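You operate a simulated robot arm through the tools that you are given. There is no shell and no other tool. Be economical: measure what you need, move in short steps, check, and stop when the job is done.

Carry out the task below with a simulated two-armed robot. There is one attempt and no reset: what you move stays moved.

JOB
Load both lenses into the green tray with the post and bolt them in.
Fine: green clip by the post; grey blank out to slot ONE of the white tray; purple clip by the bolt; hold the tray by its post as you slide the bolt; drop no lens.

It is judged by the outcome, as a careful person would: the job done as asked, and still so three seconds after it is handed in. It fails if anything else is knocked over, pushed out of place, dropped, spilled or broken.

ROBOT AND FRAMES
Two 6-joint arms with two-finger parallel grippers on one trunk, on a base that drives. Base frame: it is fixed to the floor where the robot stands at the start and does not move with it; the origin is under the middle of the robot, x ahead of it, y to its left, z up. Readings come in m, degrees, newtons and seconds.
The left shoulder is at the start at [0.07, 0.166, 1.357], the right one opposite. With the tool pointing down near the work surface each hand reaches from about 0.1 to 0.58 m from the robot's upright axis, wherever it stands, measured 20 degrees to its own side. Places, roughly: blank disc clip [2, -0.25, 0.5]; bolt [0.6, -0.4, 0.9]; bolt slot of the green tray [0.5, -0.3, 0.9]; clipped lens [1.5, -0.25, 0.5]; post slot of the green tray [0.5, -0.3, 0.9]; slot ONE of the white job tray [0.5, -0.1, 0.9]; tray with post (26x13x13 cm) [0.5, -0.3, 0.9]. Payload 3.91 kg a hand.
The TCP of each hand is the grasp point between the finger pads, 0.03 m short of the fingertips. In the tool frame z runs along the fingers and y along their closing line. Largest opening 0.11 m; finger width 0.02, thickness 0.01; the body of the gripper, 0.048 by 0.112 m, starts 0.055 m behind the TCP.
Orientation is that of the tool frame in the base frame, as [roll, pitch, yaw] about the fixed x, y, z axes, in that order (R = Rz(yaw) Ry(pitch) Rx(roll)). With the fingers straight down and closing along the base's y, the tool's x points along the base's -x, its y along +y and its z along -z.

CONTROLS
- The arms move only by the tool step_arm. It takes "left_commands", "right_commands" or both (then of equal length, played together; a hand with none holds still); each is a list of rows, each a list of 7 numbers: the shift along the tool's x, y, z in m, then the turn, a rotation vector about the tool's x, y, z in degrees, then the opening, from 0 (shut) to 1 (fully open). In form: [[dx, dy, dz, wx, wy, wz, fingers], ...]. A call has 1 to 8 rows; each row is the pose to reach, as a shift and turn from the pose commanded when the call began, along the tool's axes at that moment. A row lasts 0.2 s, in which the tool goes at most 0.05 m and 8.6 degrees; a call with a longer step from one row to the next is refused whole, and so is a gripper value outside its range. A pose out of reach is approached as far as the arm can. The call stops where the force on the tool passes 80 N (or 10 N more than at its start, if that is more) or the arm is blocked; 0.2 s more then pass. The fingers move at their own pace (about 0.108 m/s each) and stop on an object; they squeeze with about 37 N. The grip force told is the motor's: it shows also when the fingers shut on nothing. Time passes only in rows, and 0.2 s behind the last, so rows that repeat a pose let the fingers close. The reply holds the time, the measured pose of the TCP, the force on the tool along the base axes, the opening and the grip force, in the units named above and with some noise, with the torque about the TCP (base axes, N m) and any sound that the robot's microphone picked up, and new pictures: "pictures" is both (left out), scene, wrist or none (wrist: the cameras of the hands that moved).
- Cameras (640 x 400 px; columns grow to the right, rows downward): "scene" is now at [0.1058, -0.0383, 1.5535]; the picture's right is [-0.58, -0.81, 0.00], its down [-0.69, 0.50, -0.52] and it looks along [0.43, -0.30, -0.85] (base axes); focal length 214 px, centre (320, 200). "left" rides on the left gripper at [0.077, -0.007, -0.115] in its tool frame; the picture's right is [0.09, 1.00, 0.00], its down [-0.80, 0.07, -0.59] and it looks along [-0.59, 0.05, 0.80] (tool axes); focal length 270 px, centre (320, 200). "right" rides on the right gripper at [0.077, 0.007, -0.114] in its tool frame; the picture's right is [-0.09, 1.00, 0.00], its down [-0.80, -0.07, -0.59] and it looks along [-0.59, -0.05, 0.80] (tool axes); focal length 270 px, centre (320, 200). There is no depth. A picture from a camera that has moved, and an enlarged one, comes with that camera's place and axes in the base frame and with its lens.
- slide_trunk(by): slides the trunk up (or, below 0, down) by that many m; the arms and the scene camera ride with it, the base frame stays. It gives what a move gives, with no picture.
- steer(legs): drives the robot by 1 to 6 legs, each [ahead, left, turn to the left] in m, m and degrees, along the robot's own axes; the way and the turn of a leg run together, so that a leg with both is an arc; at most 1.5 m and 180 degrees a leg. The arms and the cameras ride along, it lands a little off, and it stops where it bumps. It gives what a move gives, and a new picture of the scene camera.
- head_to(pan, tilt): turns the head with the scene camera to pan (to the left, within 86 degrees either way) and tilt (down, from -29 to 69), counted from straight ahead of the robot. It gives what a move gives, and a new picture of the scene camera.
- close_up(camera, box): a new picture of the part [left, top, right, bottom] of that camera's present view, enlarged. It takes no simulated time.
- sign_off(): hands the job in; it is judged then, once.

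Go step by step. Nothing tells you exact positions but the pictures and the camera data: compare them with the known pose of the tool, close in by small moves and look again before you grip or let go. The budget is 120 turns and 260 pictures, counting those below and the enlarged ones. Unless the task says otherwise, let go and move clear before handing in, and close with one line.

The tools are called by a JSON object that holds its "fn" and its "kwargs". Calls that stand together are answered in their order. step_arm: Moves the arms, as the interface text tells. Its arguments: {"type":"object","properties":{"left_commands":{"type":"array","items":{"type":"array","items":{"type":"number"}}},"right_commands":{"type":"array","items":{"type":"array","items":{"type":"number"}}},"pictures":{"type":"string","enum":["both","scene","wrist","none"]}},"required":[]} The other tools are called the same way: slide_trunk (by) slides the trunk up or down; steer (legs) drives the base; head_to (pan, tilt) turns the head that bears the scene camera; close_up (camera, box) takes an enlarged picture of a part of a camera's view; sign_off () hands the job in.

At the start:

```text
clock: 0.0
left_tool_pos: [0.0824, 0.311, 0.4128]
left_orientation: [175.5, 5.7, 178.1]
left_contact_force: [0.6, -0.4, -0.8]
left_torque: [0.01, 0.01, -0.01]
left_opening: 0.1098
left_finger_force: 0.0
right_tool_pos: [0.4185, -0.586, 1.3052]
right_orientation: [179.9, 0.0, -179.9]
right_contact_force: [-0.5, -0.2, 0.3]
right_torque: [0.0, -0.01, -0.03]
right_opening: 0.11
right_finger_force: 0.0
trunk travel left (down, up): [-0.852, 0.088]
robot x, y, heading: [0.0009, 0.002, -0.1]
head pan, tilt: [-35.7, 58.4]
```

scene: 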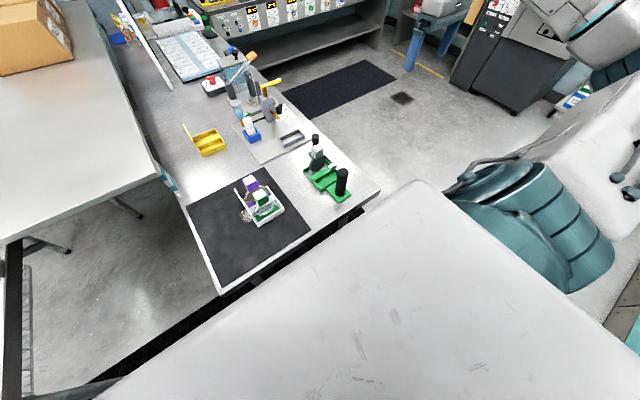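
right: 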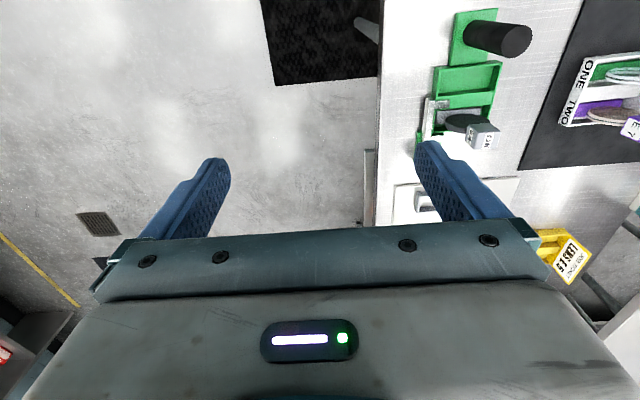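
left: 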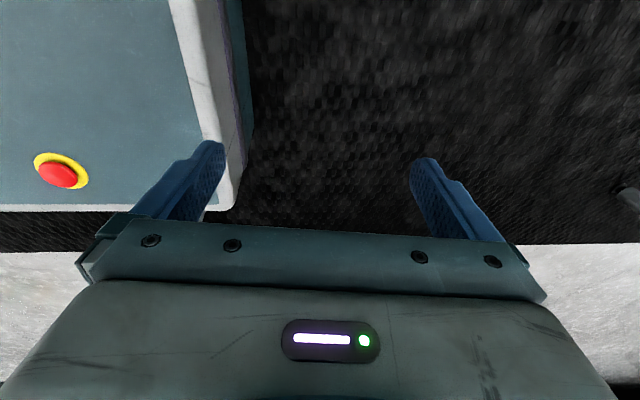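

I see a white tray (ONE/TWO) with green and purple clips on a black mat, and a green tray with a black post, with a grey blank in one of its slots. I'll take enlarged views first.

{"fn": "close_up", "kwargs": {"camera": "scene", "box": [220, 120, 380, 240]}}

{"fn": "close_up", "kwargs": {"camera": "right", "box": [380, 0, 640, 200]}}

```text
3.33 times, centred on (300, 180) of scene
camera zoom: at [0.1058, -0.0383, 1.5535], right [-0.58, -0.81, 0.0], down [-0.69, 0.5, -0.52], along [0.43, -0.3, -0.85], focal length 715 px, centre (387, 267)
```

zoom: 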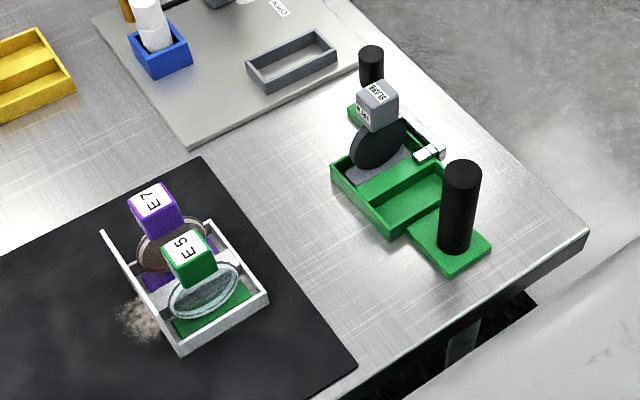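

```text
2.00 times, centred on (510, 100) of right
camera zoom: at [0.3429, -0.5781, 1.4194], right [0.09, 1.0, 0.0], down [0.8, -0.07, 0.59], along [0.59, -0.05, -0.8], focal length 541 px, centre (-60, 400)
```

zoom: 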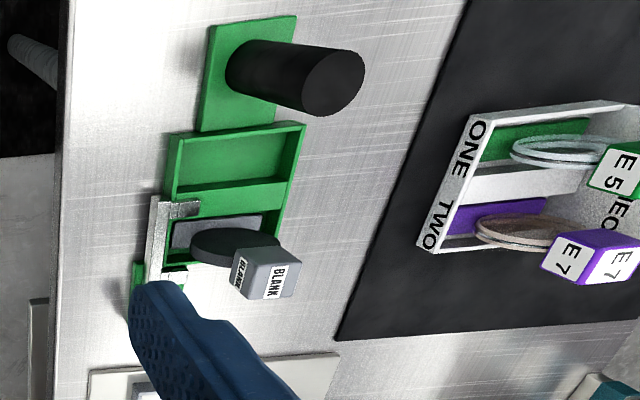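

The trays sit at a table top of about z 0.9, and the post is near [0.415, -0.335]. I'll bring the right hand over for a closer look.

{"fn": "step_arm", "kwargs": {"right_commands": [[0.01, 0.041, 0.02, 0, 0, 0, 1], [0.02, 0.082, 0.04, 0, 0, 0, 1], [0.03, 0.123, 0.06, 0, 0, 0, 1], [0.04, 0.164, 0.08, 0, 0, 0, 1], [0.05, 0.205, 0.1, 0, 0, 0, 1], [0.06, 0.246, 0.12, 0, 0, 0, 1], [0.07, 0.287, 0.14, 0, 0, 0, 1], [0.08, 0.32, 0.15, 0, 0, 0, 1]]}}

```text
clock: 1.8
left_tool_pos: [0.0818, 0.3092, 0.4138]
left_orientation: [175.3, 5.7, 178.2]
left_contact_force: [-0.2, -0.6, -0.1]
left_torque: [0.07, 0.0, -0.01]
left_opening: 0.11
left_finger_force: 0.0
right_tool_pos: [0.3399, -0.3141, 1.1562]
right_orientation: [179.7, 0.1, 180.0]
right_contact_force: [0.4, 1.2, 0.9]
right_torque: [0.01, -0.01, -0.01]
right_opening: 0.1098
right_finger_force: 0.1
right hand out of reach, approached as far as the arm can: row 1, 2, 7, 8
trunk travel left (down, up): [-0.852, 0.088]
robot x, y, heading: [-0.0014, 0.0026, -0.1]
head pan, tilt: [-35.7, 58.4]
camera scene: at [0.1052, -0.0431, 1.5534], right [-0.58, -0.81, 0.0], down [-0.69, 0.5, -0.52], along [0.43, -0.3, -0.85], focal length 214 px, centre (320, 200)
camera right: at [0.265, -0.3075, 1.2712], right [0.09, 1.0, 0.01], down [0.8, -0.07, 0.59], along [0.59, -0.05, -0.8], focal length 270 px, centre (320, 200)
```

scene: 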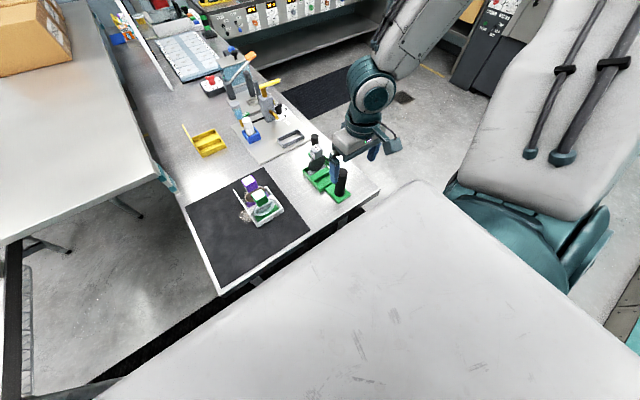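
right: 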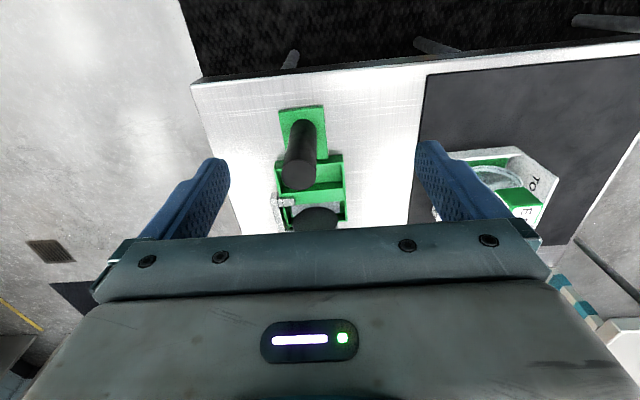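

The hand works at this height, though near its reach limit. I'll zoom in on both trays.

{"fn": "close_up", "kwargs": {"camera": "scene", "box": [230, 165, 294, 225]}}

{"fn": "close_up", "kwargs": {"camera": "scene", "box": [294, 125, 364, 205]}}

{"fn": "close_up", "kwargs": {"camera": "right", "box": [250, 90, 370, 235]}}

```text
6.67 times, centred on (262, 195) of scene
camera zoom: at [0.1052, -0.0431, 1.5534], right [-0.58, -0.81, 0.0], down [-0.69, 0.5, -0.52], along [0.43, -0.3, -0.85], focal length 1430 px, centre (707, 233)
```

zoom: 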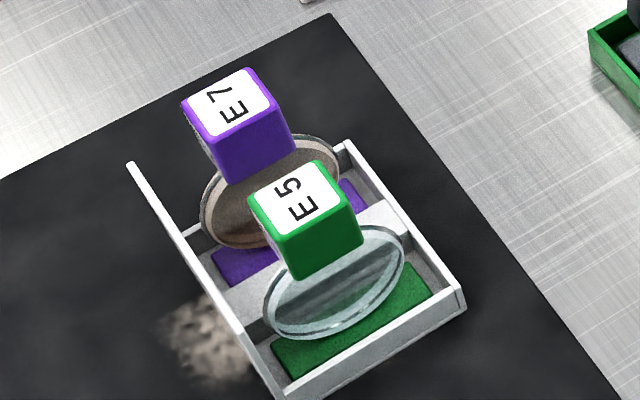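

```text
5.00 times, centred on (329, 165) of scene
camera zoom: at [0.1052, -0.0431, 1.5534], right [-0.58, -0.81, 0.0], down [-0.69, 0.5, -0.52], along [0.43, -0.3, -0.85], focal length 1072 px, centre (275, 375)
```

zoom: 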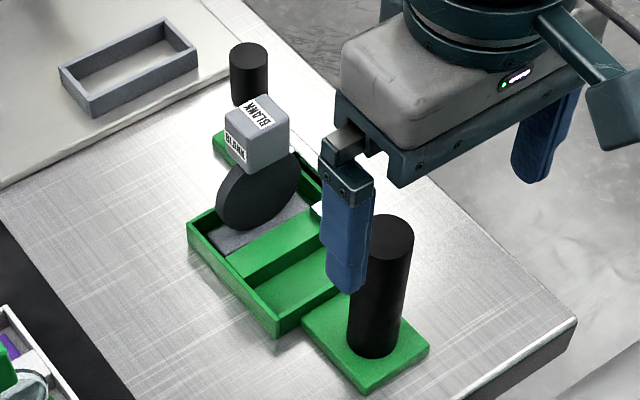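

```text
2.76 times, centred on (310, 162) of right
camera zoom: at [0.265, -0.3075, 1.2712], right [0.09, 1.0, 0.01], down [0.8, -0.07, 0.59], along [0.59, -0.05, -0.8], focal length 746 px, centre (348, 303)
```

zoom: 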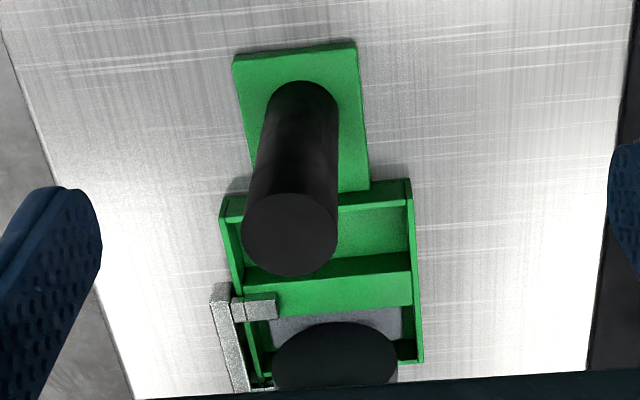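

I need to see the bolt side without the finger in the way, so I'll move the hand back to the right and look again.

{"fn": "step_arm", "kwargs": {"right_commands": [[0, -0.05, 0, 0, 0, 0, 1], [0, -0.1, 0, 0, 0, 0, 1], [0, -0.15, 0, 0, 0, 0, 1], [0, -0.2, 0, 0, 0, 0, 1], [0, -0.25, 0, 0, 0, 0, 1], [0, -0.29, 0, 0, 0, 0, 1], [0, -0.32, 0, 0, 0, 0, 1]], "pictures": "wrist"}}

{"fn": "close_up", "kwargs": {"camera": "scene", "box": [294, 125, 364, 205]}}

{"fn": "close_up", "kwargs": {"camera": "right", "box": [440, 50, 640, 260]}}

```text
clock: 3.4
left_tool_pos: [0.0821, 0.3094, 0.4126]
left_orientation: [175.6, 5.6, 178.2]
left_contact_force: [-0.2, 0.9, 0.6]
left_torque: [0.02, 0.0, 0.01]
left_opening: 0.11
left_finger_force: 0.1
right_tool_pos: [0.4221, -0.4935, 1.1696]
right_orientation: [179.2, -1.3, 179.7]
right_contact_force: [0.7, -0.3, 0.2]
right_torque: [0.02, 0.0, 0.0]
right_opening: 0.1101
right_finger_force: 0.2
right hand out of reach, approached as far as the arm can: row 2, 3, 4, 5, 6, 7
trunk travel left (down, up): [-0.852, 0.088]
robot x, y, heading: [0.0012, -0.0006, -0.4]
head pan, tilt: [-35.7, 58.4]
camera right: at [0.3489, -0.4868, 1.2864], right [0.09, 1.0, 0.01], down [0.81, -0.08, 0.58], along [0.58, -0.04, -0.82], focal length 270 px, centre (320, 200)
```

right: 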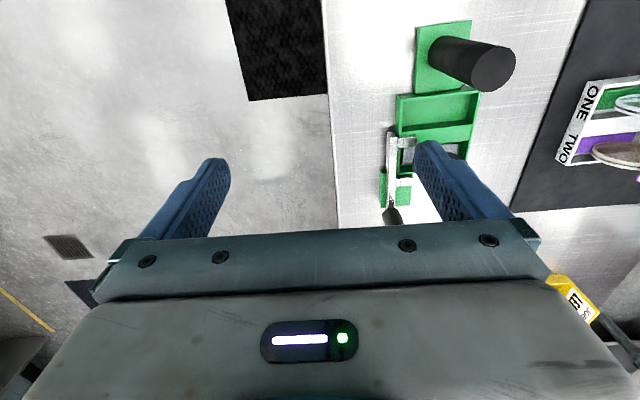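

```text
5.00 times, centred on (329, 165) of scene
camera zoom: at [0.1062, -0.0403, 1.5538], right [-0.58, -0.81, 0.0], down [-0.69, 0.5, -0.52], along [0.42, -0.3, -0.85], focal length 1072 px, centre (275, 375)
```

zoom: 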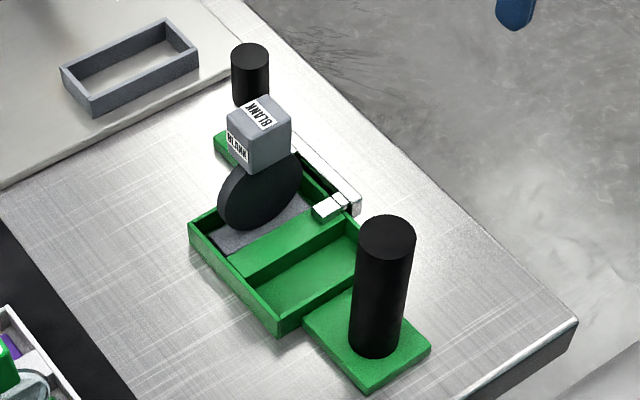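

```text
1.90 times, centred on (540, 155) of right
camera zoom: at [0.3489, -0.4868, 1.2864], right [0.09, 1.0, 0.01], down [0.81, -0.08, 0.58], along [0.58, -0.04, -0.82], focal length 515 px, centre (-99, 286)
```

zoom: 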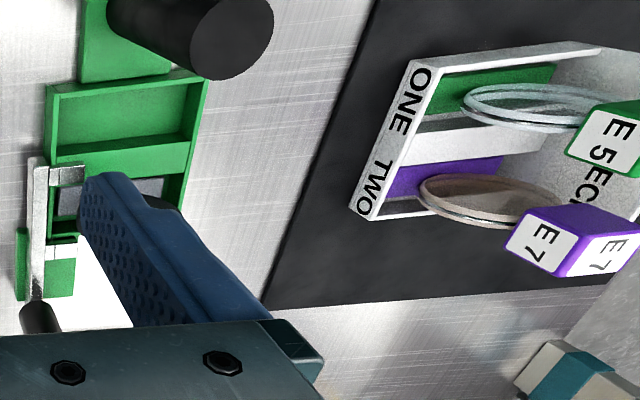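

The bolt is a silver bar with a black knob at its far end, on the tray's right side. I put the E5 cube top near [0.488, -0.093, 1.03] and the E7 cube top near [0.542, -0.089, 1.03], with the white tray turned about 12°. I'll move the right hand towards E5 at a safe height.

{"fn": "step_arm", "kwargs": {"right_commands": [[0, 0.05, 0.0, 0, 0, 0, 1], [0, 0.1, 0.0, 0, 0, 0, 1], [0, 0.15, 0.0, 0, 0, 0, 1], [0, 0.2, 0.0, 0, 0, 0, 1], [0, 0.25, 0.0, 0, 0, 0, 1], [0, 0.3, 0.0, 0, 0, 0, 1]], "pictures": "wrist"}}

```text
clock: 4.8
left_tool_pos: [0.0815, 0.3106, 0.4126]
left_orientation: [175.7, 5.7, 178.2]
left_contact_force: [-0.2, -1.4, 0.5]
left_torque: [-0.03, -0.01, 0.01]
left_opening: 0.1102
left_finger_force: 0.1
right_tool_pos: [0.3711, -0.3219, 1.1649]
right_orientation: [-180.0, 0.0, -179.9]
right_contact_force: [-0.4, -0.3, 0.1]
right_torque: [-0.01, -0.02, 0.01]
right_opening: 0.1101
right_finger_force: 0.1
right hand out of reach, approached as far as the arm can: row 3, 4, 5, 6
trunk travel left (down, up): [-0.852, 0.088]
robot x, y, heading: [0.001, -0.0001, -0.1]
head pan, tilt: [-35.7, 58.4]
camera right: at [0.2952, -0.3136, 1.2792], right [0.09, 1.0, 0.0], down [0.8, -0.07, 0.59], along [0.59, -0.05, -0.8], focal length 270 px, centre (320, 200)
```

right: 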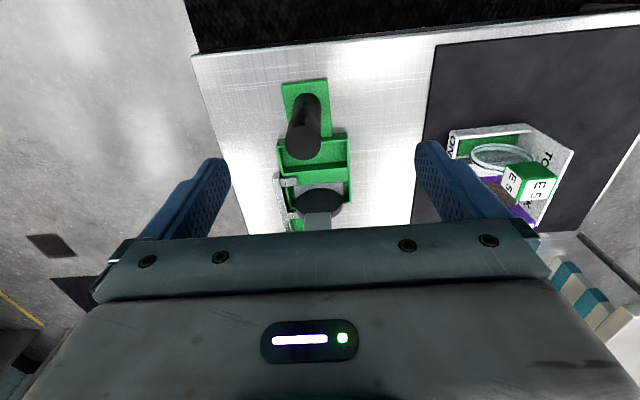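

The arm is too folded at this height. Raising the trunk gives room above the trays.

{"fn": "slide_trunk", "kwargs": {"by": 0.08}}

```text
clock: 6.0
left_tool_pos: [0.0813, 0.3115, 0.494]
left_orientation: [175.6, 5.7, 178.3]
left_contact_force: [-0.3, 1.0, -0.6]
left_torque: [0.02, -0.01, -0.02]
left_opening: 0.11
left_finger_force: 0.0
right_tool_pos: [0.3706, -0.3231, 1.2441]
right_orientation: [-180.0, 0.0, -180.0]
right_contact_force: [0.0, 0.3, -0.3]
right_torque: [0.03, 0.0, 0.01]
right_opening: 0.11
right_finger_force: 0.2
trunk travel left (down, up): [-0.932, 0.008]
robot x, y, heading: [-0.0002, 0.0035, -0.3]
head pan, tilt: [-35.7, 58.4]
```

Next I'll go forward, down and left towards a viewpoint over the white tray.

{"fn": "step_arm", "kwargs": {"right_commands": [[-0.015, 0.0, 0.03, 0, 0, 0, 1], [-0.03, 0.02, 0.06, 0, 0, 0, 1], [-0.045, 0.05, 0.09, 0, 0, 0, 1], [-0.05, 0.09, 0.11, 0, 0, 0, 1], [-0.055, 0.13, 0.12, 0, 0, 0, 1], [-0.06, 0.17, 0.12, 0, 0, 0, 1], [-0.065, 0.2, 0.12, 0, 0, 0, 1]]}}

```text
clock: 7.6
left_tool_pos: [0.0833, 0.3111, 0.4928]
left_orientation: [175.6, 5.6, 178.1]
left_contact_force: [0.1, 0.2, -0.6]
left_torque: [0.0, 0.0, -0.01]
left_opening: 0.1104
left_finger_force: 0.0
right_tool_pos: [0.3613, -0.3261, 1.1494]
right_orientation: [179.8, 0.0, 180.0]
right_contact_force: [-0.1, -0.5, 0.0]
right_torque: [-0.03, -0.01, 0.0]
right_opening: 0.1099
right_finger_force: 0.1
right hand out of reach, approached as far as the arm can: row 1, 2, 3, 4, 5, 6, 7
trunk travel left (down, up): [-0.932, 0.008]
robot x, y, heading: [0.0011, -0.0011, -0.1]
head pan, tilt: [-35.7, 58.4]
camera scene: at [0.1057, -0.0383, 1.6335], right [-0.58, -0.81, 0.0], down [-0.69, 0.5, -0.52], along [0.43, -0.3, -0.85], focal length 214 px, centre (320, 200)
camera right: at [0.2852, -0.3184, 1.2642], right [0.09, 1.0, 0.0], down [0.8, -0.07, 0.59], along [0.59, -0.05, -0.8], focal length 270 px, centre (320, 200)
```

scene: 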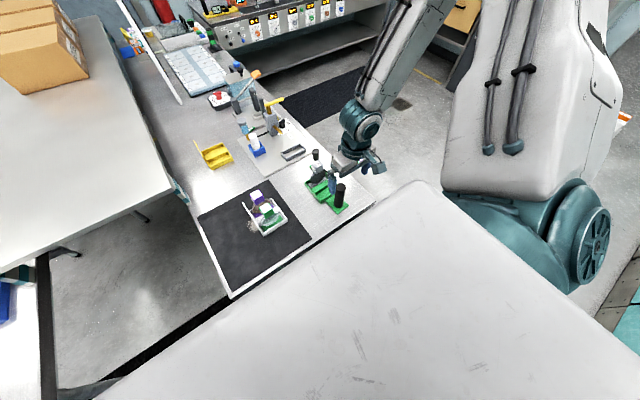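
right: 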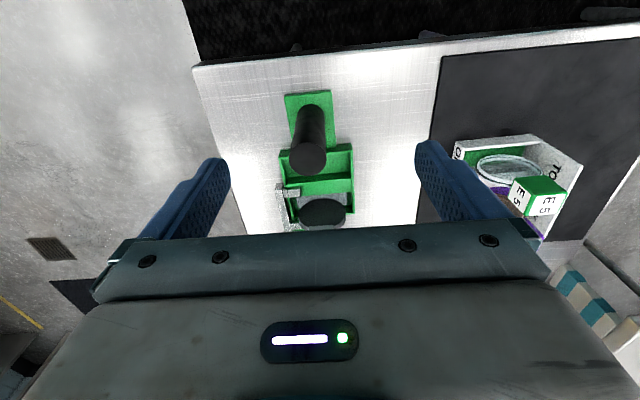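

The hand sticks at one bearing from the shoulder, which suggests a joint limit in the shoulder turn or the wrist turn. I'll test it by turning the tool about its axis.

{"fn": "step_arm", "kwargs": {"right_commands": [[0.08, -0.2, 0, 0, 0, 0, 1]], "pictures": "none"}}

{"fn": "step_arm", "kwargs": {"right_commands": [[0, 0.02, 0, 0, 0, -8, 1], [0, 0.04, 0, 0, 0, -16, 1], [0, 0.06, 0, 0, 0, -24, 1]], "pictures": "none"}}

```text
refused: row 1 steps farther than a row can; nothing moved
```

```text
clock: 8.4
left_tool_pos: [0.0814, 0.3107, 0.4935]
left_orientation: [175.6, 5.7, 178.2]
left_contact_force: [0.1, 1.0, 0.0]
left_torque: [-0.04, 0.0, 0.02]
left_opening: 0.1098
left_finger_force: 0.1
right_tool_pos: [0.3421, -0.3166, 1.1538]
right_orientation: [179.9, 0.1, -155.8]
right_contact_force: [-0.4, 0.9, 0.6]
right_torque: [0.0, 0.0, 0.02]
right_opening: 0.1098
right_finger_force: 0.0
right hand out of reach, approached as far as the arm can: row 1, 2, 3
trunk travel left (down, up): [-0.932, 0.008]
robot x, y, heading: [-0.0022, -0.0014, -0.4]
head pan, tilt: [-35.7, 58.4]
```

The turn took, but the bearing is still stuck. I'll try moving forward and slightly down to find where the arm is free.

{"fn": "step_arm", "kwargs": {"right_commands": [[-0.025, -0.027, 0.0, 0, 0, 0, 1], [-0.05, -0.055, 0.01, 0, 0, 0, 1], [-0.075, -0.082, 0.02, 0, 0, 0, 1], [-0.1, -0.1, 0.03, 0, 0, 0, 1], [-0.12, -0.11, 0.03, 0, 0, 0, 1]], "pictures": "scene"}}

```text
clock: 9.6
left_tool_pos: [0.0811, 0.3117, 0.4934]
left_orientation: [175.5, 5.6, 178.2]
left_contact_force: [-0.1, -0.7, 0.2]
left_torque: [0.0, -0.05, 0.04]
left_opening: 0.1099
left_finger_force: 0.0
right_tool_pos: [0.4777, -0.3919, 1.13]
right_orientation: [179.9, 0.0, -156.0]
right_contact_force: [0.7, 0.4, -0.5]
right_torque: [-0.01, 0.02, 0.0]
right_opening: 0.1102
right_finger_force: 0.1
right hand out of reach, approached as far as the arm can: row 2, 3, 4, 5
trunk travel left (down, up): [-0.932, 0.008]
robot x, y, heading: [-0.0016, -0.0, -0.2]
head pan, tilt: [-35.7, 58.4]
camera scene: at [0.1062, -0.0387, 1.6335], right [-0.58, -0.81, 0.0], down [-0.69, 0.5, -0.52], along [0.42, -0.3, -0.85], focal length 214 px, centre (320, 200)
```

scene: 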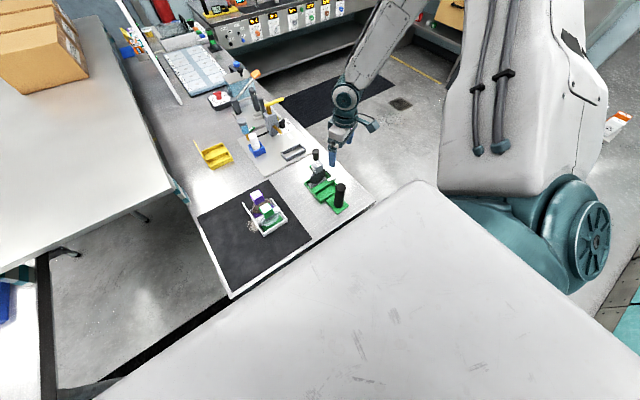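

The hand follows a fixed bearing of about -29° from the shoulder at any radius. I'll turn the head to see how the arm is laid out.

{"fn": "head_to", "kwargs": {"pan": -75, "tilt": 25}}

```text
clock: 10.6
left_tool_pos: [0.0816, 0.312, 0.4915]
left_orientation: [175.5, 5.7, 178.2]
left_contact_force: [0.1, -0.2, -0.2]
left_torque: [0.0, 0.0, -0.01]
left_opening: 0.11
left_finger_force: 0.1
right_tool_pos: [0.4779, -0.391, 1.1296]
right_orientation: [179.9, 0.1, -156.0]
right_contact_force: [0.5, 0.0, 0.3]
right_torque: [0.0, 0.0, 0.02]
right_opening: 0.1099
right_finger_force: 0.0
trunk travel left (down, up): [-0.932, 0.008]
robot x, y, heading: [-0.004, 0.0031, -0.3]
head pan, tilt: [-75.0, 25.0]
camera scene: at [0.0741, -0.0874, 1.6817], right [-0.97, -0.26, 0.0], down [-0.11, 0.41, -0.91], along [0.24, -0.87, -0.42], focal length 214 px, centre (320, 200)
```

scene: 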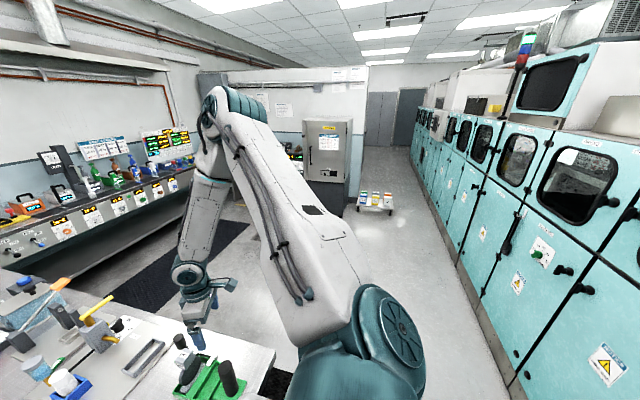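

The right shoulder turn appears limited at about -0.5 rad inward. I'll bring the left arm up in the clear area to the left of the bench and test its range too.

{"fn": "step_arm", "kwargs": {"left_commands": [[-0.02, 0.02, -0.04, 0, 0, 0, 1], [-0.04, 0.04, -0.08, 0, 0, 0, 1], [-0.06, 0.05, -0.12, 0, 0, 0, 1], [-0.08, 0.06, -0.16, 0, 0, 0, 1], [-0.1, 0.06, -0.2, 0, 0, 0, 1], [-0.12, 0.06, -0.24, 0, 0, 0, 1], [-0.14, 0.06, -0.28, 0, 0, 0, 1], [-0.15, 0.06, -0.32, 0, 0, 0, 1]], "pictures": "none"}}

{"fn": "step_arm", "kwargs": {"left_commands": [[0, 0, -0.04, 0, 0, 0, 1], [0, 0, -0.08, 0, 0, 0, 1], [0, 0, -0.12, 0, 0, 0, 1], [0, 0, -0.16, 0, 0, 0, 1], [0, 0, -0.2, 0, 0, 0, 1], [-0.02, 0, -0.24, 0, 0, 0, 1], [-0.04, 0, -0.28, 0, 0, 0, 1], [-0.06, 0, -0.32, 0, 0, 0, 1]], "pictures": "wrist"}}

```text
clock: 12.4
left_tool_pos: [0.1982, 0.3416, 0.8271]
left_orientation: [175.6, 5.5, 178.2]
left_contact_force: [0.3, 0.1, 0.5]
left_torque: [0.02, 0.0, -0.03]
left_opening: 0.1099
left_finger_force: 0.1
right_tool_pos: [0.4775, -0.3919, 1.1294]
right_orientation: [-180.0, 0.2, -156.0]
right_contact_force: [0.0, -0.9, -0.1]
right_torque: [-0.03, 0.0, 0.0]
right_opening: 0.1101
right_finger_force: 0.0
trunk travel left (down, up): [-0.932, 0.008]
robot x, y, heading: [-0.0043, -0.0019, 0.3]
head pan, tilt: [-75.0, 25.0]
```

```text
clock: 14.2
left_tool_pos: [0.3002, 0.3545, 1.0901]
left_orientation: [175.7, 5.4, 178.2]
left_contact_force: [0.3, 0.7, 0.3]
left_torque: [-0.01, 0.0, 0.03]
left_opening: 0.1101
left_finger_force: 0.1
left hand out of reach, approached as far as the arm can: row 5, 6, 7, 8
right_tool_pos: [0.4806, -0.3914, 1.1281]
right_orientation: [179.9, 0.1, -156.0]
right_contact_force: [0.8, 0.0, -0.7]
right_torque: [-0.03, 0.04, 0.05]
right_opening: 0.1104
right_finger_force: 0.1
trunk travel left (down, up): [-0.932, 0.008]
robot x, y, heading: [0.0009, -0.0005, 0.1]
head pan, tilt: [-75.0, 25.0]
camera left: at [0.2142, 0.3421, 1.1959], right [-0.06, 1.0, 0.07], down [0.74, 0.0, 0.67], along [0.67, 0.09, -0.74], focal length 270 px, centre (320, 200)
```

left: 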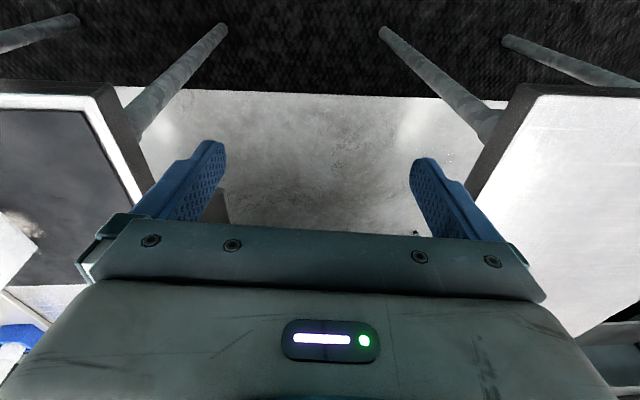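

Now I'll test the left hand's inward range at this height, out in front and clear of everything.

{"fn": "step_arm", "kwargs": {"left_commands": [[-0.03, 0, 0, 0, 0, 0, 1], [-0.06, -0.02, 0, 0, 0, 0, 1], [-0.09, -0.05, 0, 0, 0, 0, 1], [-0.12, -0.09, 0, 0, 0, 0, 1], [-0.13, -0.13, 0, 0, 0, 0, 1], [-0.13, -0.17, 0, 0, 0, 0, 1], [-0.13, -0.21, 0, 0, 0, 0, 1]], "pictures": "none"}}

```text
clock: 15.9
left_tool_pos: [0.4225, 0.2324, 1.0346]
left_orientation: [166.4, 4.5, 177.5]
left_contact_force: [0.5, -0.4, 0.4]
left_torque: [-0.05, 0.03, 0.01]
left_opening: 0.1101
left_finger_force: 0.0
left hand out of reach, approached as far as the arm can: row 2, 3, 4, 5, 6, 7
right_tool_pos: [0.4793, -0.3868, 1.131]
right_orientation: [180.0, -0.2, -156.0]
right_contact_force: [0.6, 0.1, 0.5]
right_torque: [-0.05, 0.02, -0.04]
right_opening: 0.11
right_finger_force: 0.1
trunk travel left (down, up): [-0.932, 0.008]
robot x, y, heading: [0.0004, -0.0027, 0.1]
head pan, tilt: [-75.0, 25.0]
stopped in row 7 (left hand): the arm was blocked; the commanded pose is now the measured one
```

The left arm was blocked with no tool force. I'll look at what is stopping it.

{"fn": "head_to", "kwargs": {"pan": 45, "tilt": 25}}

```text
clock: 17.9
left_tool_pos: [0.4214, 0.2289, 1.0357]
left_orientation: [166.2, 4.6, 177.5]
left_contact_force: [-0.3, 0.5, -0.2]
left_torque: [-0.04, 0.0, 0.0]
left_opening: 0.1101
left_finger_force: 0.0
right_tool_pos: [0.4779, -0.3907, 1.1284]
right_orientation: [179.9, 0.1, -155.9]
right_contact_force: [0.3, 0.4, -0.3]
right_torque: [-0.03, 0.01, 0.0]
right_opening: 0.11
right_finger_force: 0.1
trunk travel left (down, up): [-0.932, 0.008]
robot x, y, heading: [-0.0012, -0.0019, 0.1]
head pan, tilt: [45.0, 25.0]
camera scene: at [0.1154, 0.0669, 1.6817], right [0.71, -0.71, 0.0], down [-0.3, -0.3, -0.91], along [0.64, 0.64, -0.42], focal length 214 px, centre (320, 200)
```

scene: 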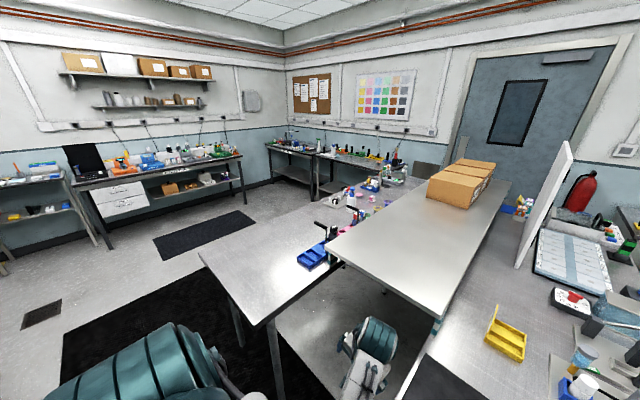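

The left arm hangs elbow-down and its forearm is likely against the bench edge. I'll back it off outward and, in the same call, try very slow steps inward with the right hand.

{"fn": "step_arm", "kwargs": {"left_commands": [[0, 0.015, 0, 0, 0, 0, 1], [0, 0.03, 0, 0, 0, 0, 1], [0, 0.05, 0, 0, 0, 0, 1], [0.02, 0.07, 0, 0, 0, 0, 1], [0.04, 0.09, 0, 0, 0, 0, 1], [0.06, 0.1, 0, 0, 0, 0, 1], [0.08, 0.11, 0, 0, 0, 0, 1], [0.1, 0.12, 0, 0, 0, 0, 1]], "right_commands": [[0, 0.01, 0, 0, 0, 0, 1], [0, 0.02, 0, 0, 0, 0, 1], [0, 0.03, 0, 0, 0, 0, 1], [0, 0.04, 0, 0, 0, 0, 1], [0, 0.05, 0, 0, 0, 0, 1], [0, 0.06, 0, 0, 0, 0, 1], [0, 0.07, 0, 0, 0, 0, 1], [0, 0.08, 0, 0, 0, 0, 1]], "pictures": "none"}}

```text
clock: 19.7
left_tool_pos: [0.3193, 0.3645, 1.0427]
left_orientation: [166.5, 4.8, 177.5]
left_contact_force: [0.4, 0.1, 0.7]
left_torque: [-0.04, -0.01, 0.0]
left_opening: 0.1099
left_finger_force: 0.0
left hand out of reach, approached as far as the arm can: row 1, 2, 3, 4, 5, 6, 7, 8
right_tool_pos: [0.4264, -0.3591, 1.1357]
right_orientation: [180.0, 0.1, -156.0]
right_contact_force: [0.6, 0.8, 0.0]
right_torque: [-0.04, 0.0, -0.01]
right_opening: 0.1099
right_finger_force: 0.1
right hand out of reach, approached as far as the arm can: row 1, 2, 3, 4, 5, 6, 7, 8
trunk travel left (down, up): [-0.932, 0.008]
robot x, y, heading: [-0.0009, 0.0022, -0.1]
head pan, tilt: [45.0, 25.0]
```

The wall at about -29° is real at this height. I'll back the robot away from the bench so I can test the hand's range lower down, safely over the floor.

{"fn": "steer", "kwargs": {"legs": [[-0.4, 0, 0]]}}

{"fn": "step_arm", "kwargs": {"right_commands": [[0, 0, 0.04, 0, 0, 0, 1], [0, 0, 0.08, 0, 0, 0, 1], [0, 0, 0.12, 0, 0, 0, 1], [0, 0, 0.16, 0, 0, 0, 1], [0, 0.04, 0.16, 0, 0, 0, 1], [0, 0.08, 0.16, 0, 0, 0, 1], [0, 0.12, 0.16, 0, 0, 0, 1], [0, 0.16, 0.16, 0, 0, 0, 1]], "pictures": "none"}}

```text
clock: 22.2
left_tool_pos: [-0.0744, 0.3625, 1.0434]
left_orientation: [166.4, 4.6, 177.2]
left_contact_force: [-0.5, -0.6, -0.2]
left_torque: [0.03, 0.03, -0.01]
left_opening: 0.1101
left_finger_force: 0.0
right_tool_pos: [0.0274, -0.3615, 1.135]
right_orientation: [179.7, 0.1, -156.3]
right_contact_force: [0.0, 0.1, 0.0]
right_torque: [-0.01, 0.01, 0.01]
right_opening: 0.1099
right_finger_force: 0.1
trunk travel left (down, up): [-0.932, 0.008]
robot x, y, heading: [-0.3945, -0.0012, -0.3]
head pan, tilt: [45.0, 25.0]
camera scene: at [-0.2803, 0.0668, 1.6815], right [0.7, -0.71, 0.0], down [-0.3, -0.3, -0.91], along [0.64, 0.64, -0.42], focal length 214 px, centre (320, 200)
```

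scene: 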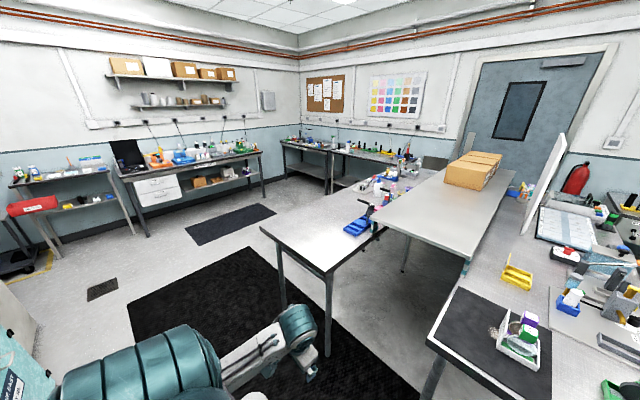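

```text
clock: 24.0
left_tool_pos: [-0.077, 0.364, 1.0438]
left_orientation: [166.4, 4.7, 177.2]
left_contact_force: [-0.2, -0.9, -0.7]
left_torque: [0.02, -0.02, 0.0]
left_opening: 0.1099
left_finger_force: 0.0
right_tool_pos: [-0.0596, -0.3454, 1.029]
right_orientation: [179.9, 0.2, -156.3]
right_contact_force: [0.0, 0.1, -0.3]
right_torque: [0.01, -0.02, 0.03]
right_opening: 0.11
right_finger_force: 0.0
right hand out of reach, approached as far as the arm can: row 1, 2, 3, 4, 5, 6, 7, 8
trunk travel left (down, up): [-0.932, 0.008]
robot x, y, heading: [-0.4003, -0.0004, -0.3]
head pan, tilt: [45.0, 25.0]
```

Now the base is clear of the bench. The commanded pose has drifted far inward, so I'll send the hand to the middle of its quoted range: robot-relative [0.545, -0.198], z 1.0, yaw back to 180.

{"fn": "step_arm", "kwargs": {"right_commands": [[0.007, -0.043, -0.009, 0, 0, 3, 1], [0.015, -0.086, -0.019, 0, 0, 6, 1], [0.022, -0.13, -0.028, 0, 0, 9, 1], [0.03, -0.173, -0.038, 0, 0, 12, 1], [0.037, -0.216, -0.047, 0, 0, 15, 1], [0.044, -0.26, -0.056, 0, 0, 18, 1], [0.052, -0.3, -0.066, 0, 0, 21, 1], [0.059, -0.345, -0.075, 0, 0, 24, 1]], "pictures": "none"}}

{"fn": "head_to", "kwargs": {"pan": -40, "tilt": 35}}

```text
clock: 25.8
left_tool_pos: [-0.078, 0.3612, 1.0453]
left_orientation: [166.3, 4.8, 177.3]
left_contact_force: [0.2, -0.1, -0.8]
left_torque: [0.02, 0.05, 0.0]
left_opening: 0.1102
left_finger_force: 0.1
right_tool_pos: [0.0223, -0.6903, 1.1012]
right_orientation: [179.6, 0.2, 179.9]
right_contact_force: [0.3, -1.2, 0.0]
right_torque: [0.05, -0.02, 0.01]
right_opening: 0.1103
right_finger_force: 0.0
right hand out of reach, approached as far as the arm can: row 5, 6, 7
trunk travel left (down, up): [-0.932, 0.008]
robot x, y, heading: [-0.4014, 0.0019, -0.3]
head pan, tilt: [45.0, 25.0]
```

```text
clock: 27.4
left_tool_pos: [-0.076, 0.3636, 1.0438]
left_orientation: [166.4, 4.6, 177.2]
left_contact_force: [0.4, -0.2, 0.3]
left_torque: [0.05, 0.01, 0.0]
left_opening: 0.1103
left_finger_force: 0.1
right_tool_pos: [0.0241, -0.6871, 1.1028]
right_orientation: [179.9, 0.1, 179.8]
right_contact_force: [-0.4, 0.0, -0.1]
right_torque: [0.01, 0.03, -0.01]
right_opening: 0.11
right_finger_force: 0.0
trunk travel left (down, up): [-0.932, 0.008]
robot x, y, heading: [-0.4, -0.0001, -0.3]
head pan, tilt: [-40.0, 35.0]
camera scene: at [-0.2817, -0.0545, 1.666], right [-0.65, -0.76, 0.0], down [-0.44, 0.37, -0.82], along [0.62, -0.53, -0.57], focal length 214 px, centre (320, 200)
```

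scene: 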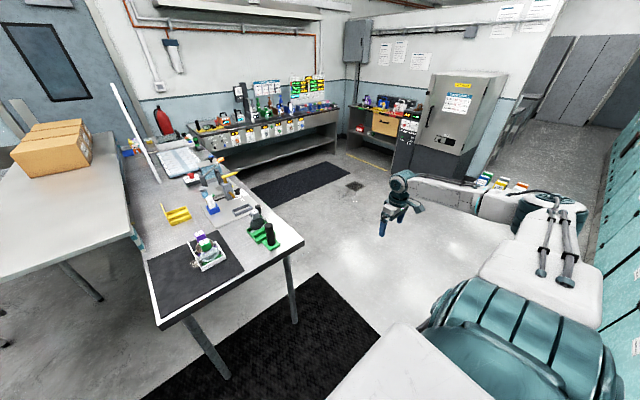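

The commanded pose does reset to the reached one, so the reach is wider than I thought and the elbow is out to the side. I'll approach the inner area at a larger forward distance.

{"fn": "step_arm", "kwargs": {"right_commands": [[-0.03, 0.03, 0, 0, 0, 0, 1], [-0.06, 0.07, 0, 0, 0, 0, 1], [-0.08, 0.11, 0, 0, 0, 0, 1], [-0.1, 0.15, 0, 0, 0, 0, 1], [-0.11, 0.19, 0, 0, 0, 0, 1], [-0.12, 0.23, 0, 0, 0, 0, 1], [-0.12, 0.27, 0, 0, 0, 0, 1], [-0.12, 0.31, 0, 0, 0, 0, 1]], "pictures": "none"}}

{"fn": "step_arm", "kwargs": {"right_commands": [[0, 0.03, 0, 0, 0, 0, 1], [0, 0.06, 0, 0, 0, 0, 1], [0, 0.09, 0, 0, 0, 0, 1], [0, 0.12, 0, 0, 0, 0, 1], [0, 0.15, 0, 0, 0, 0, 1], [0, 0.18, 0, 0, 0, 0, 1], [0, 0.21, 0, 0, 0, 0, 1]], "pictures": "scene"}}

```text
clock: 29.2
left_tool_pos: [-0.0764, 0.3644, 1.0432]
left_orientation: [166.5, 4.7, 177.2]
left_contact_force: [-0.5, -0.1, 1.1]
left_torque: [0.0, 0.03, 0.0]
left_opening: 0.11
left_finger_force: 0.1
right_tool_pos: [0.1471, -0.4093, 1.0518]
right_orientation: [179.6, 1.0, 179.6]
right_contact_force: [0.4, 0.5, 0.7]
right_torque: [-0.02, 0.02, 0.0]
right_opening: 0.1102
right_finger_force: 0.1
right hand out of reach, approached as far as the arm can: row 6, 7, 8
trunk travel left (down, up): [-0.932, 0.008]
robot x, y, heading: [-0.4012, 0.0031, -0.4]
head pan, tilt: [-40.0, 35.0]
```

```text
clock: 30.8
left_tool_pos: [-0.0764, 0.3658, 1.0446]
left_orientation: [166.6, 4.7, 177.3]
left_contact_force: [-0.4, 0.3, -0.1]
left_torque: [0.01, -0.02, 0.0]
left_opening: 0.1099
left_finger_force: 0.0
right_tool_pos: [0.1671, -0.1938, 1.01]
right_orientation: [179.9, 0.2, 179.8]
right_contact_force: [0.1, 0.6, 1.0]
right_torque: [-0.01, 0.02, -0.04]
right_opening: 0.11
right_finger_force: 0.0
right hand out of reach, approached as far as the arm can: row 1, 2, 3, 4, 5, 6, 7
trunk travel left (down, up): [-0.932, 0.008]
robot x, y, heading: [-0.4004, 0.0022, -0.5]
head pan, tilt: [-40.0, 35.0]
camera scene: at [-0.2823, -0.0523, 1.6661], right [-0.65, -0.76, 0.0], down [-0.44, 0.37, -0.82], along [0.62, -0.53, -0.57], focal length 214 px, centre (320, 200)
```

scene: 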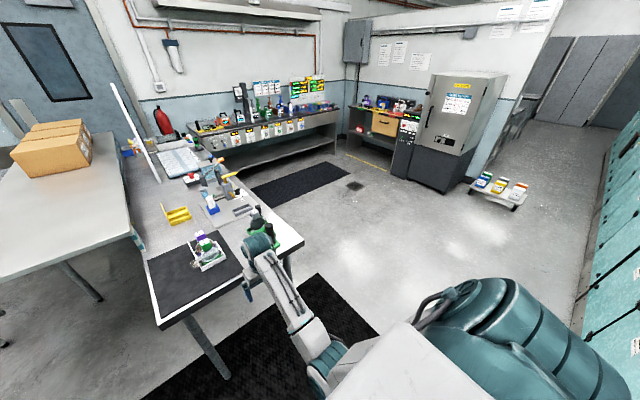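

The arm has changed to a forward configuration and now reaches robot-relative [0.567, -0.194], so the work area is reachable. I'll retract and raise the hand, then drive back to the bench a little to the right of the start.

{"fn": "step_arm", "kwargs": {"right_commands": [[0.03, 0, -0.01, 0, 0, 0, 1], [0.06, 0, -0.03, 0, 0, 0, 1], [0.09, 0, -0.05, 0, 0, 0, 1], [0.12, 0, -0.08, 0, 0, 0, 1], [0.14, 0, -0.11, 0, 0, 0, 1], [0.15, 0, -0.14, 0, 0, 0, 1]], "pictures": "none"}}

{"fn": "head_to", "kwargs": {"pan": -25, "tilt": 55}}

```text
clock: 32.0
left_tool_pos: [-0.0774, 0.3621, 1.0444]
left_orientation: [166.3, 4.7, 177.2]
left_contact_force: [0.9, -0.5, -0.7]
left_torque: [0.01, -0.04, 0.01]
left_opening: 0.1098
left_finger_force: 0.1
right_tool_pos: [0.0327, -0.21, 1.0079]
right_orientation: [-170.7, 1.8, 179.6]
right_contact_force: [-0.1, -0.4, 0.5]
right_torque: [0.0, -0.01, -0.03]
right_opening: 0.1099
right_finger_force: 0.0
right hand out of reach, approached as far as the arm can: row 1, 2, 3, 4, 5, 6
trunk travel left (down, up): [-0.932, 0.008]
robot x, y, heading: [-0.4007, 0.0001, -0.1]
head pan, tilt: [-40.0, 35.0]
stopped in row 6 (right hand): the arm was blocked; the commanded pose is now the measured one
```

```text
clock: 32.8
left_tool_pos: [-0.0769, 0.3628, 1.0443]
left_orientation: [166.4, 4.7, 177.0]
left_contact_force: [0.3, -0.4, 0.4]
left_torque: [0.03, 0.03, 0.01]
left_opening: 0.1102
left_finger_force: 0.0
right_tool_pos: [0.0333, -0.2076, 1.0089]
right_orientation: [-170.6, 1.8, 179.6]
right_contact_force: [-1.2, 0.5, -0.3]
right_torque: [0.04, 0.03, 0.04]
right_opening: 0.1098
right_finger_force: 0.1
trunk travel left (down, up): [-0.932, 0.008]
robot x, y, heading: [-0.4013, 0.0019, -0.3]
head pan, tilt: [-25.0, 55.0]
camera scene: at [-0.2828, -0.0286, 1.6378], right [-0.43, -0.9, 0.0], down [-0.74, 0.35, -0.57], along [0.52, -0.25, -0.82], focal length 214 px, centre (320, 200)
```

scene: 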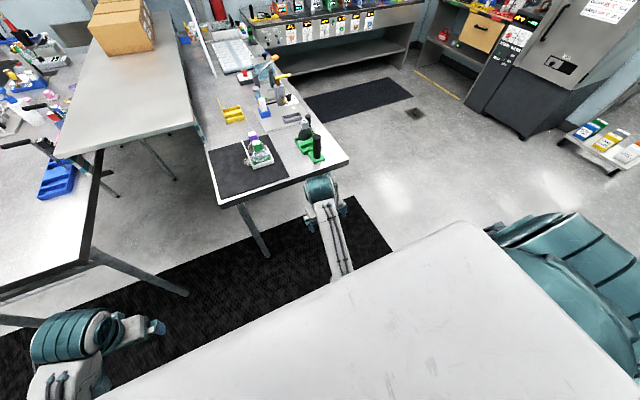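

In this configuration the hand cannot get above about z 1.01 and the elbow meets the torso. For the lens work I'll go back to the elbow-out configuration by returning outward, and later turn the base left so the trays lie in that sector.

{"fn": "step_arm", "kwargs": {"right_commands": [[-0.04, 0, 0, -2, 0, 0, 1], [-0.08, 0, 0, -5, 0, 0, 1], [-0.11, -0.02, 0, -8, 0, 0, 1], [-0.12, -0.06, 0, -9.4, 0, 0, 1], [-0.12, -0.1, 0, -9.4, 0, 0, 1], [-0.12, -0.145, 0, -9.4, 0, 0, 1], [-0.11, -0.19, 0, -9.4, 0, 0, 1], [-0.1, -0.235, 0, -9.4, 0, 0, 1]], "pictures": "none"}}

{"fn": "step_arm", "kwargs": {"right_commands": [[0.01, -0.04, -0.02, 0, 0, 0, 1], [0.03, -0.08, -0.04, 0, 0, 0, 1], [0.05, -0.12, -0.06, 0, 0, 0, 1], [0.07, -0.16, -0.08, 0, 0, 0, 1], [0.09, -0.19, -0.1, 0, 0, 0, 1], [0.1, -0.21, -0.1, 0, 0, 0, 1]], "pictures": "none"}}

```text
clock: 34.6
left_tool_pos: [-0.0775, 0.3606, 1.0451]
left_orientation: [166.3, 4.8, 177.2]
left_contact_force: [0.3, -1.0, -0.2]
left_torque: [0.02, 0.01, 0.04]
left_opening: 0.1102
left_finger_force: 0.2
right_tool_pos: [0.1282, -0.4403, 1.049]
right_orientation: [179.6, 2.0, 179.6]
right_contact_force: [-0.6, -0.3, 0.2]
right_torque: [-0.01, 0.0, -0.03]
right_opening: 0.1101
right_finger_force: 0.0
right hand out of reach, approached as far as the arm can: row 1, 2, 3, 4, 5, 6
trunk travel left (down, up): [-0.932, 0.008]
robot x, y, heading: [-0.3998, -0.003, -0.3]
head pan, tilt: [-25.0, 55.0]
```

```text
clock: 36.0
left_tool_pos: [-0.0753, 0.3641, 1.0425]
left_orientation: [166.4, 4.8, 177.2]
left_contact_force: [0.3, -0.5, 1.2]
left_torque: [0.0, 0.03, 0.0]
left_opening: 0.1099
left_finger_force: 0.1
right_tool_pos: [0.0428, -0.6244, 1.1443]
right_orientation: [179.9, 1.8, 179.6]
right_contact_force: [-0.5, 0.6, 0.4]
right_torque: [0.0, 0.04, 0.01]
right_opening: 0.11
right_finger_force: 0.0
right hand out of reach, approached as far as the arm can: row 5, 6
trunk travel left (down, up): [-0.932, 0.008]
robot x, y, heading: [-0.4035, -0.0036, -0.3]
head pan, tilt: [-25.0, 55.0]
```

I'll turn the base left 40° here in the open, retract the hand towards the body, and check the picture.

{"fn": "step_arm", "kwargs": {"right_commands": [[0.03, 0.02, 0, 0, 0, 0, 1], [0.06, 0.05, 0, 0, 0, 0, 1], [0.09, 0.08, 0, 0, 0, 0, 1], [0.12, 0.1, 0, 0, 0, 0, 1], [0.15, 0.12, 0, 0, 0, 0, 1], [0.17, 0.13, 0, 0, 0, 0, 1]], "pictures": "none"}}

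{"fn": "steer", "kwargs": {"legs": [[0, 0, 40]]}}

```text
clock: 37.4
left_tool_pos: [-0.0766, 0.3647, 1.0428]
left_orientation: [166.5, 4.7, 177.3]
left_contact_force: [0.0, 0.4, 0.2]
left_torque: [-0.05, -0.01, 0.0]
left_opening: 0.1098
left_finger_force: 0.1
right_tool_pos: [-0.029, -0.4424, 1.1401]
right_orientation: [-180.0, 1.9, 179.6]
right_contact_force: [-0.3, 0.9, 0.6]
right_torque: [-0.05, -0.01, 0.01]
right_opening: 0.1102
right_finger_force: 0.2
right hand out of reach, approached as far as the arm can: row 1, 2, 3, 4, 5, 6
trunk travel left (down, up): [-0.932, 0.008]
robot x, y, heading: [-0.401, 0.0021, -0.1]
head pan, tilt: [-25.0, 55.0]
```

```text
clock: 39.7
left_tool_pos: [-0.3819, 0.4845, 1.0437]
left_orientation: [166.4, 4.7, -143.1]
left_contact_force: [0.5, -0.3, -0.3]
left_torque: [-0.04, -0.04, 0.0]
left_opening: 0.11
left_finger_force: 0.0
right_tool_pos: [0.1715, -0.1067, 1.1388]
right_orientation: [179.8, 2.0, -140.7]
right_contact_force: [-0.4, 0.4, 0.8]
right_torque: [0.02, 0.03, -0.01]
right_opening: 0.1101
right_finger_force: 0.0
trunk travel left (down, up): [-0.932, 0.008]
robot x, y, heading: [-0.4031, 0.0015, 39.1]
head pan, tilt: [-25.0, 55.0]
camera scene: at [-0.2901, 0.051, 1.6378], right [0.25, -0.97, 0.0], down [-0.79, -0.2, -0.57], along [0.56, 0.14, -0.82], focal length 214 px, centre (320, 200)
```

scene: 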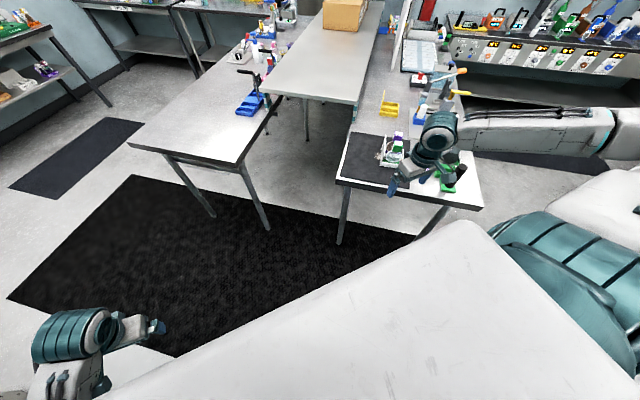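

The elbow-out sector lies forward-right of the shoulder. I'll lower the left arm out of the way to its starting tuck and turn to heading 8°. Then I'll drive to about (0.02, 0.27), where both trays should be in the right hand's sector.

{"fn": "step_arm", "kwargs": {"left_commands": [[0.02, 0, 0.04, 0, 0, 0, 1], [0.04, 0, 0.08, 0, 0, 0, 1], [0.06, 0, 0.12, 0, 0, 0, 1], [0.08, 0, 0.16, 0, 0, 0, 1], [0.1, 0, 0.2, 0, 0, 0, 1], [0.12, 0, 0.24, 0, 0, 0, 1], [0.14, 0, 0.28, 0, 0, 0, 1], [0.16, 0, 0.32, 0, 0, 0, 1]], "pictures": "none"}}

{"fn": "step_arm", "kwargs": {"left_commands": [[0.01, 0, 0.04, 0, 0, 0, 1], [0.02, 0, 0.08, 0, 0, 0, 1], [0.03, 0, 0.12, 0, 0, 0, 1], [0.04, -0.01, 0.16, 0, 0, 0, 1], [0.05, -0.02, 0.2, 0, 0, 0, 1], [0.06, -0.03, 0.22, 0, 0, 0, 1]], "pictures": "none"}}

{"fn": "steer", "kwargs": {"legs": [[0, 0, -31]]}}

```text
clock: 41.5
left_tool_pos: [-0.5335, 0.466, 0.72]
left_orientation: [166.5, 4.7, -143.2]
left_contact_force: [-0.3, 0.0, 0.5]
left_torque: [0.05, -0.03, 0.02]
left_opening: 0.11
left_finger_force: 0.1
right_tool_pos: [0.1713, -0.1068, 1.1392]
right_orientation: [180.0, 1.9, -140.7]
right_contact_force: [0.1, 0.8, 0.4]
right_torque: [0.01, 0.02, -0.03]
right_opening: 0.1101
right_finger_force: 0.1
trunk travel left (down, up): [-0.932, 0.008]
robot x, y, heading: [-0.3996, 0.0008, 39.4]
head pan, tilt: [-25.0, 55.0]
```

```text
clock: 42.9
left_tool_pos: [-0.5788, 0.4576, 0.5064]
left_orientation: [166.4, 4.8, -143.4]
left_contact_force: [-0.4, 0.3, -0.9]
left_torque: [-0.02, 0.01, 0.02]
left_opening: 0.1097
left_finger_force: 0.1
left hand out of reach, approached as far as the arm can: row 6
right_tool_pos: [0.173, -0.1058, 1.1387]
right_orientation: [179.8, 1.8, -140.8]
right_contact_force: [0.0, 0.3, 0.0]
right_torque: [-0.01, 0.0, -0.02]
right_opening: 0.11
right_finger_force: 0.1
trunk travel left (down, up): [-0.932, 0.008]
robot x, y, heading: [-0.3982, 0.0004, 39.2]
head pan, tilt: [-25.0, 55.0]
```

```text
clock: 44.8
left_tool_pos: [-0.3186, 0.4847, 0.507]
left_orientation: [166.4, 4.7, -174.5]
left_contact_force: [-0.4, 0.1, -0.8]
left_torque: [0.03, 0.01, 0.01]
left_opening: 0.1099
left_finger_force: 0.1
right_tool_pos: [0.0339, -0.3874, 1.1387]
right_orientation: [179.8, 2.0, -172.1]
right_contact_force: [-0.2, 0.0, -0.2]
right_torque: [0.0, 0.0, 0.01]
right_opening: 0.1101
right_finger_force: 0.0
trunk travel left (down, up): [-0.932, 0.008]
robot x, y, heading: [-0.4002, 0.0049, 8.2]
head pan, tilt: [-25.0, 55.0]
camera scene: at [-0.2801, -0.0115, 1.6377], right [-0.29, -0.96, 0.0], down [-0.78, 0.24, -0.57], along [0.55, -0.17, -0.82], focal length 214 px, centre (320, 200)
```

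scene: 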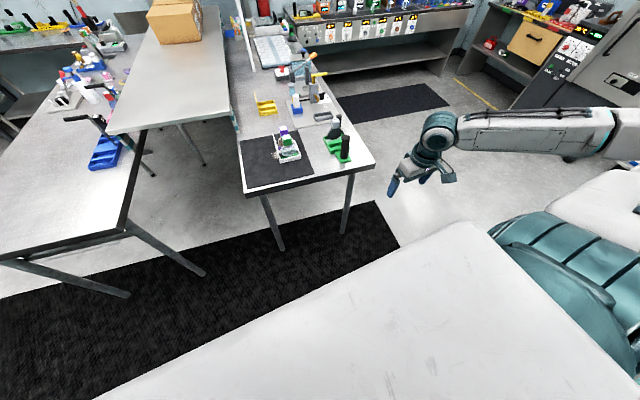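

Clear path. I'll drive left and then ahead.

{"fn": "steer", "kwargs": {"legs": [[0, 0.2, 0], [0.4, 0, 0]]}}

```text
clock: 48.5
left_tool_pos: [0.0561, 0.7368, 0.5056]
left_orientation: [166.4, 4.8, -174.8]
left_contact_force: [0.3, 0.8, -0.2]
left_torque: [-0.02, -0.01, -0.04]
left_opening: 0.11
left_finger_force: 0.1
right_tool_pos: [0.4037, -0.1359, 1.1389]
right_orientation: [179.8, 2.0, -172.3]
right_contact_force: [-0.1, -0.1, -0.6]
right_torque: [0.02, -0.02, 0.02]
right_opening: 0.11
right_finger_force: 0.0
trunk travel left (down, up): [-0.932, 0.008]
robot x, y, heading: [-0.0257, 0.2525, 7.5]
head pan, tilt: [-25.0, 55.0]
camera scene: at [0.0903, 0.2407, 1.638], right [-0.3, -0.95, 0.0], down [-0.78, 0.24, -0.57], along [0.55, -0.17, -0.82], focal length 214 px, centre (320, 200)
```

scene: 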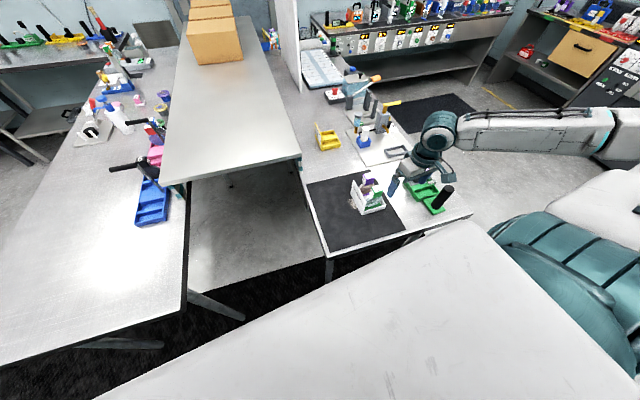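

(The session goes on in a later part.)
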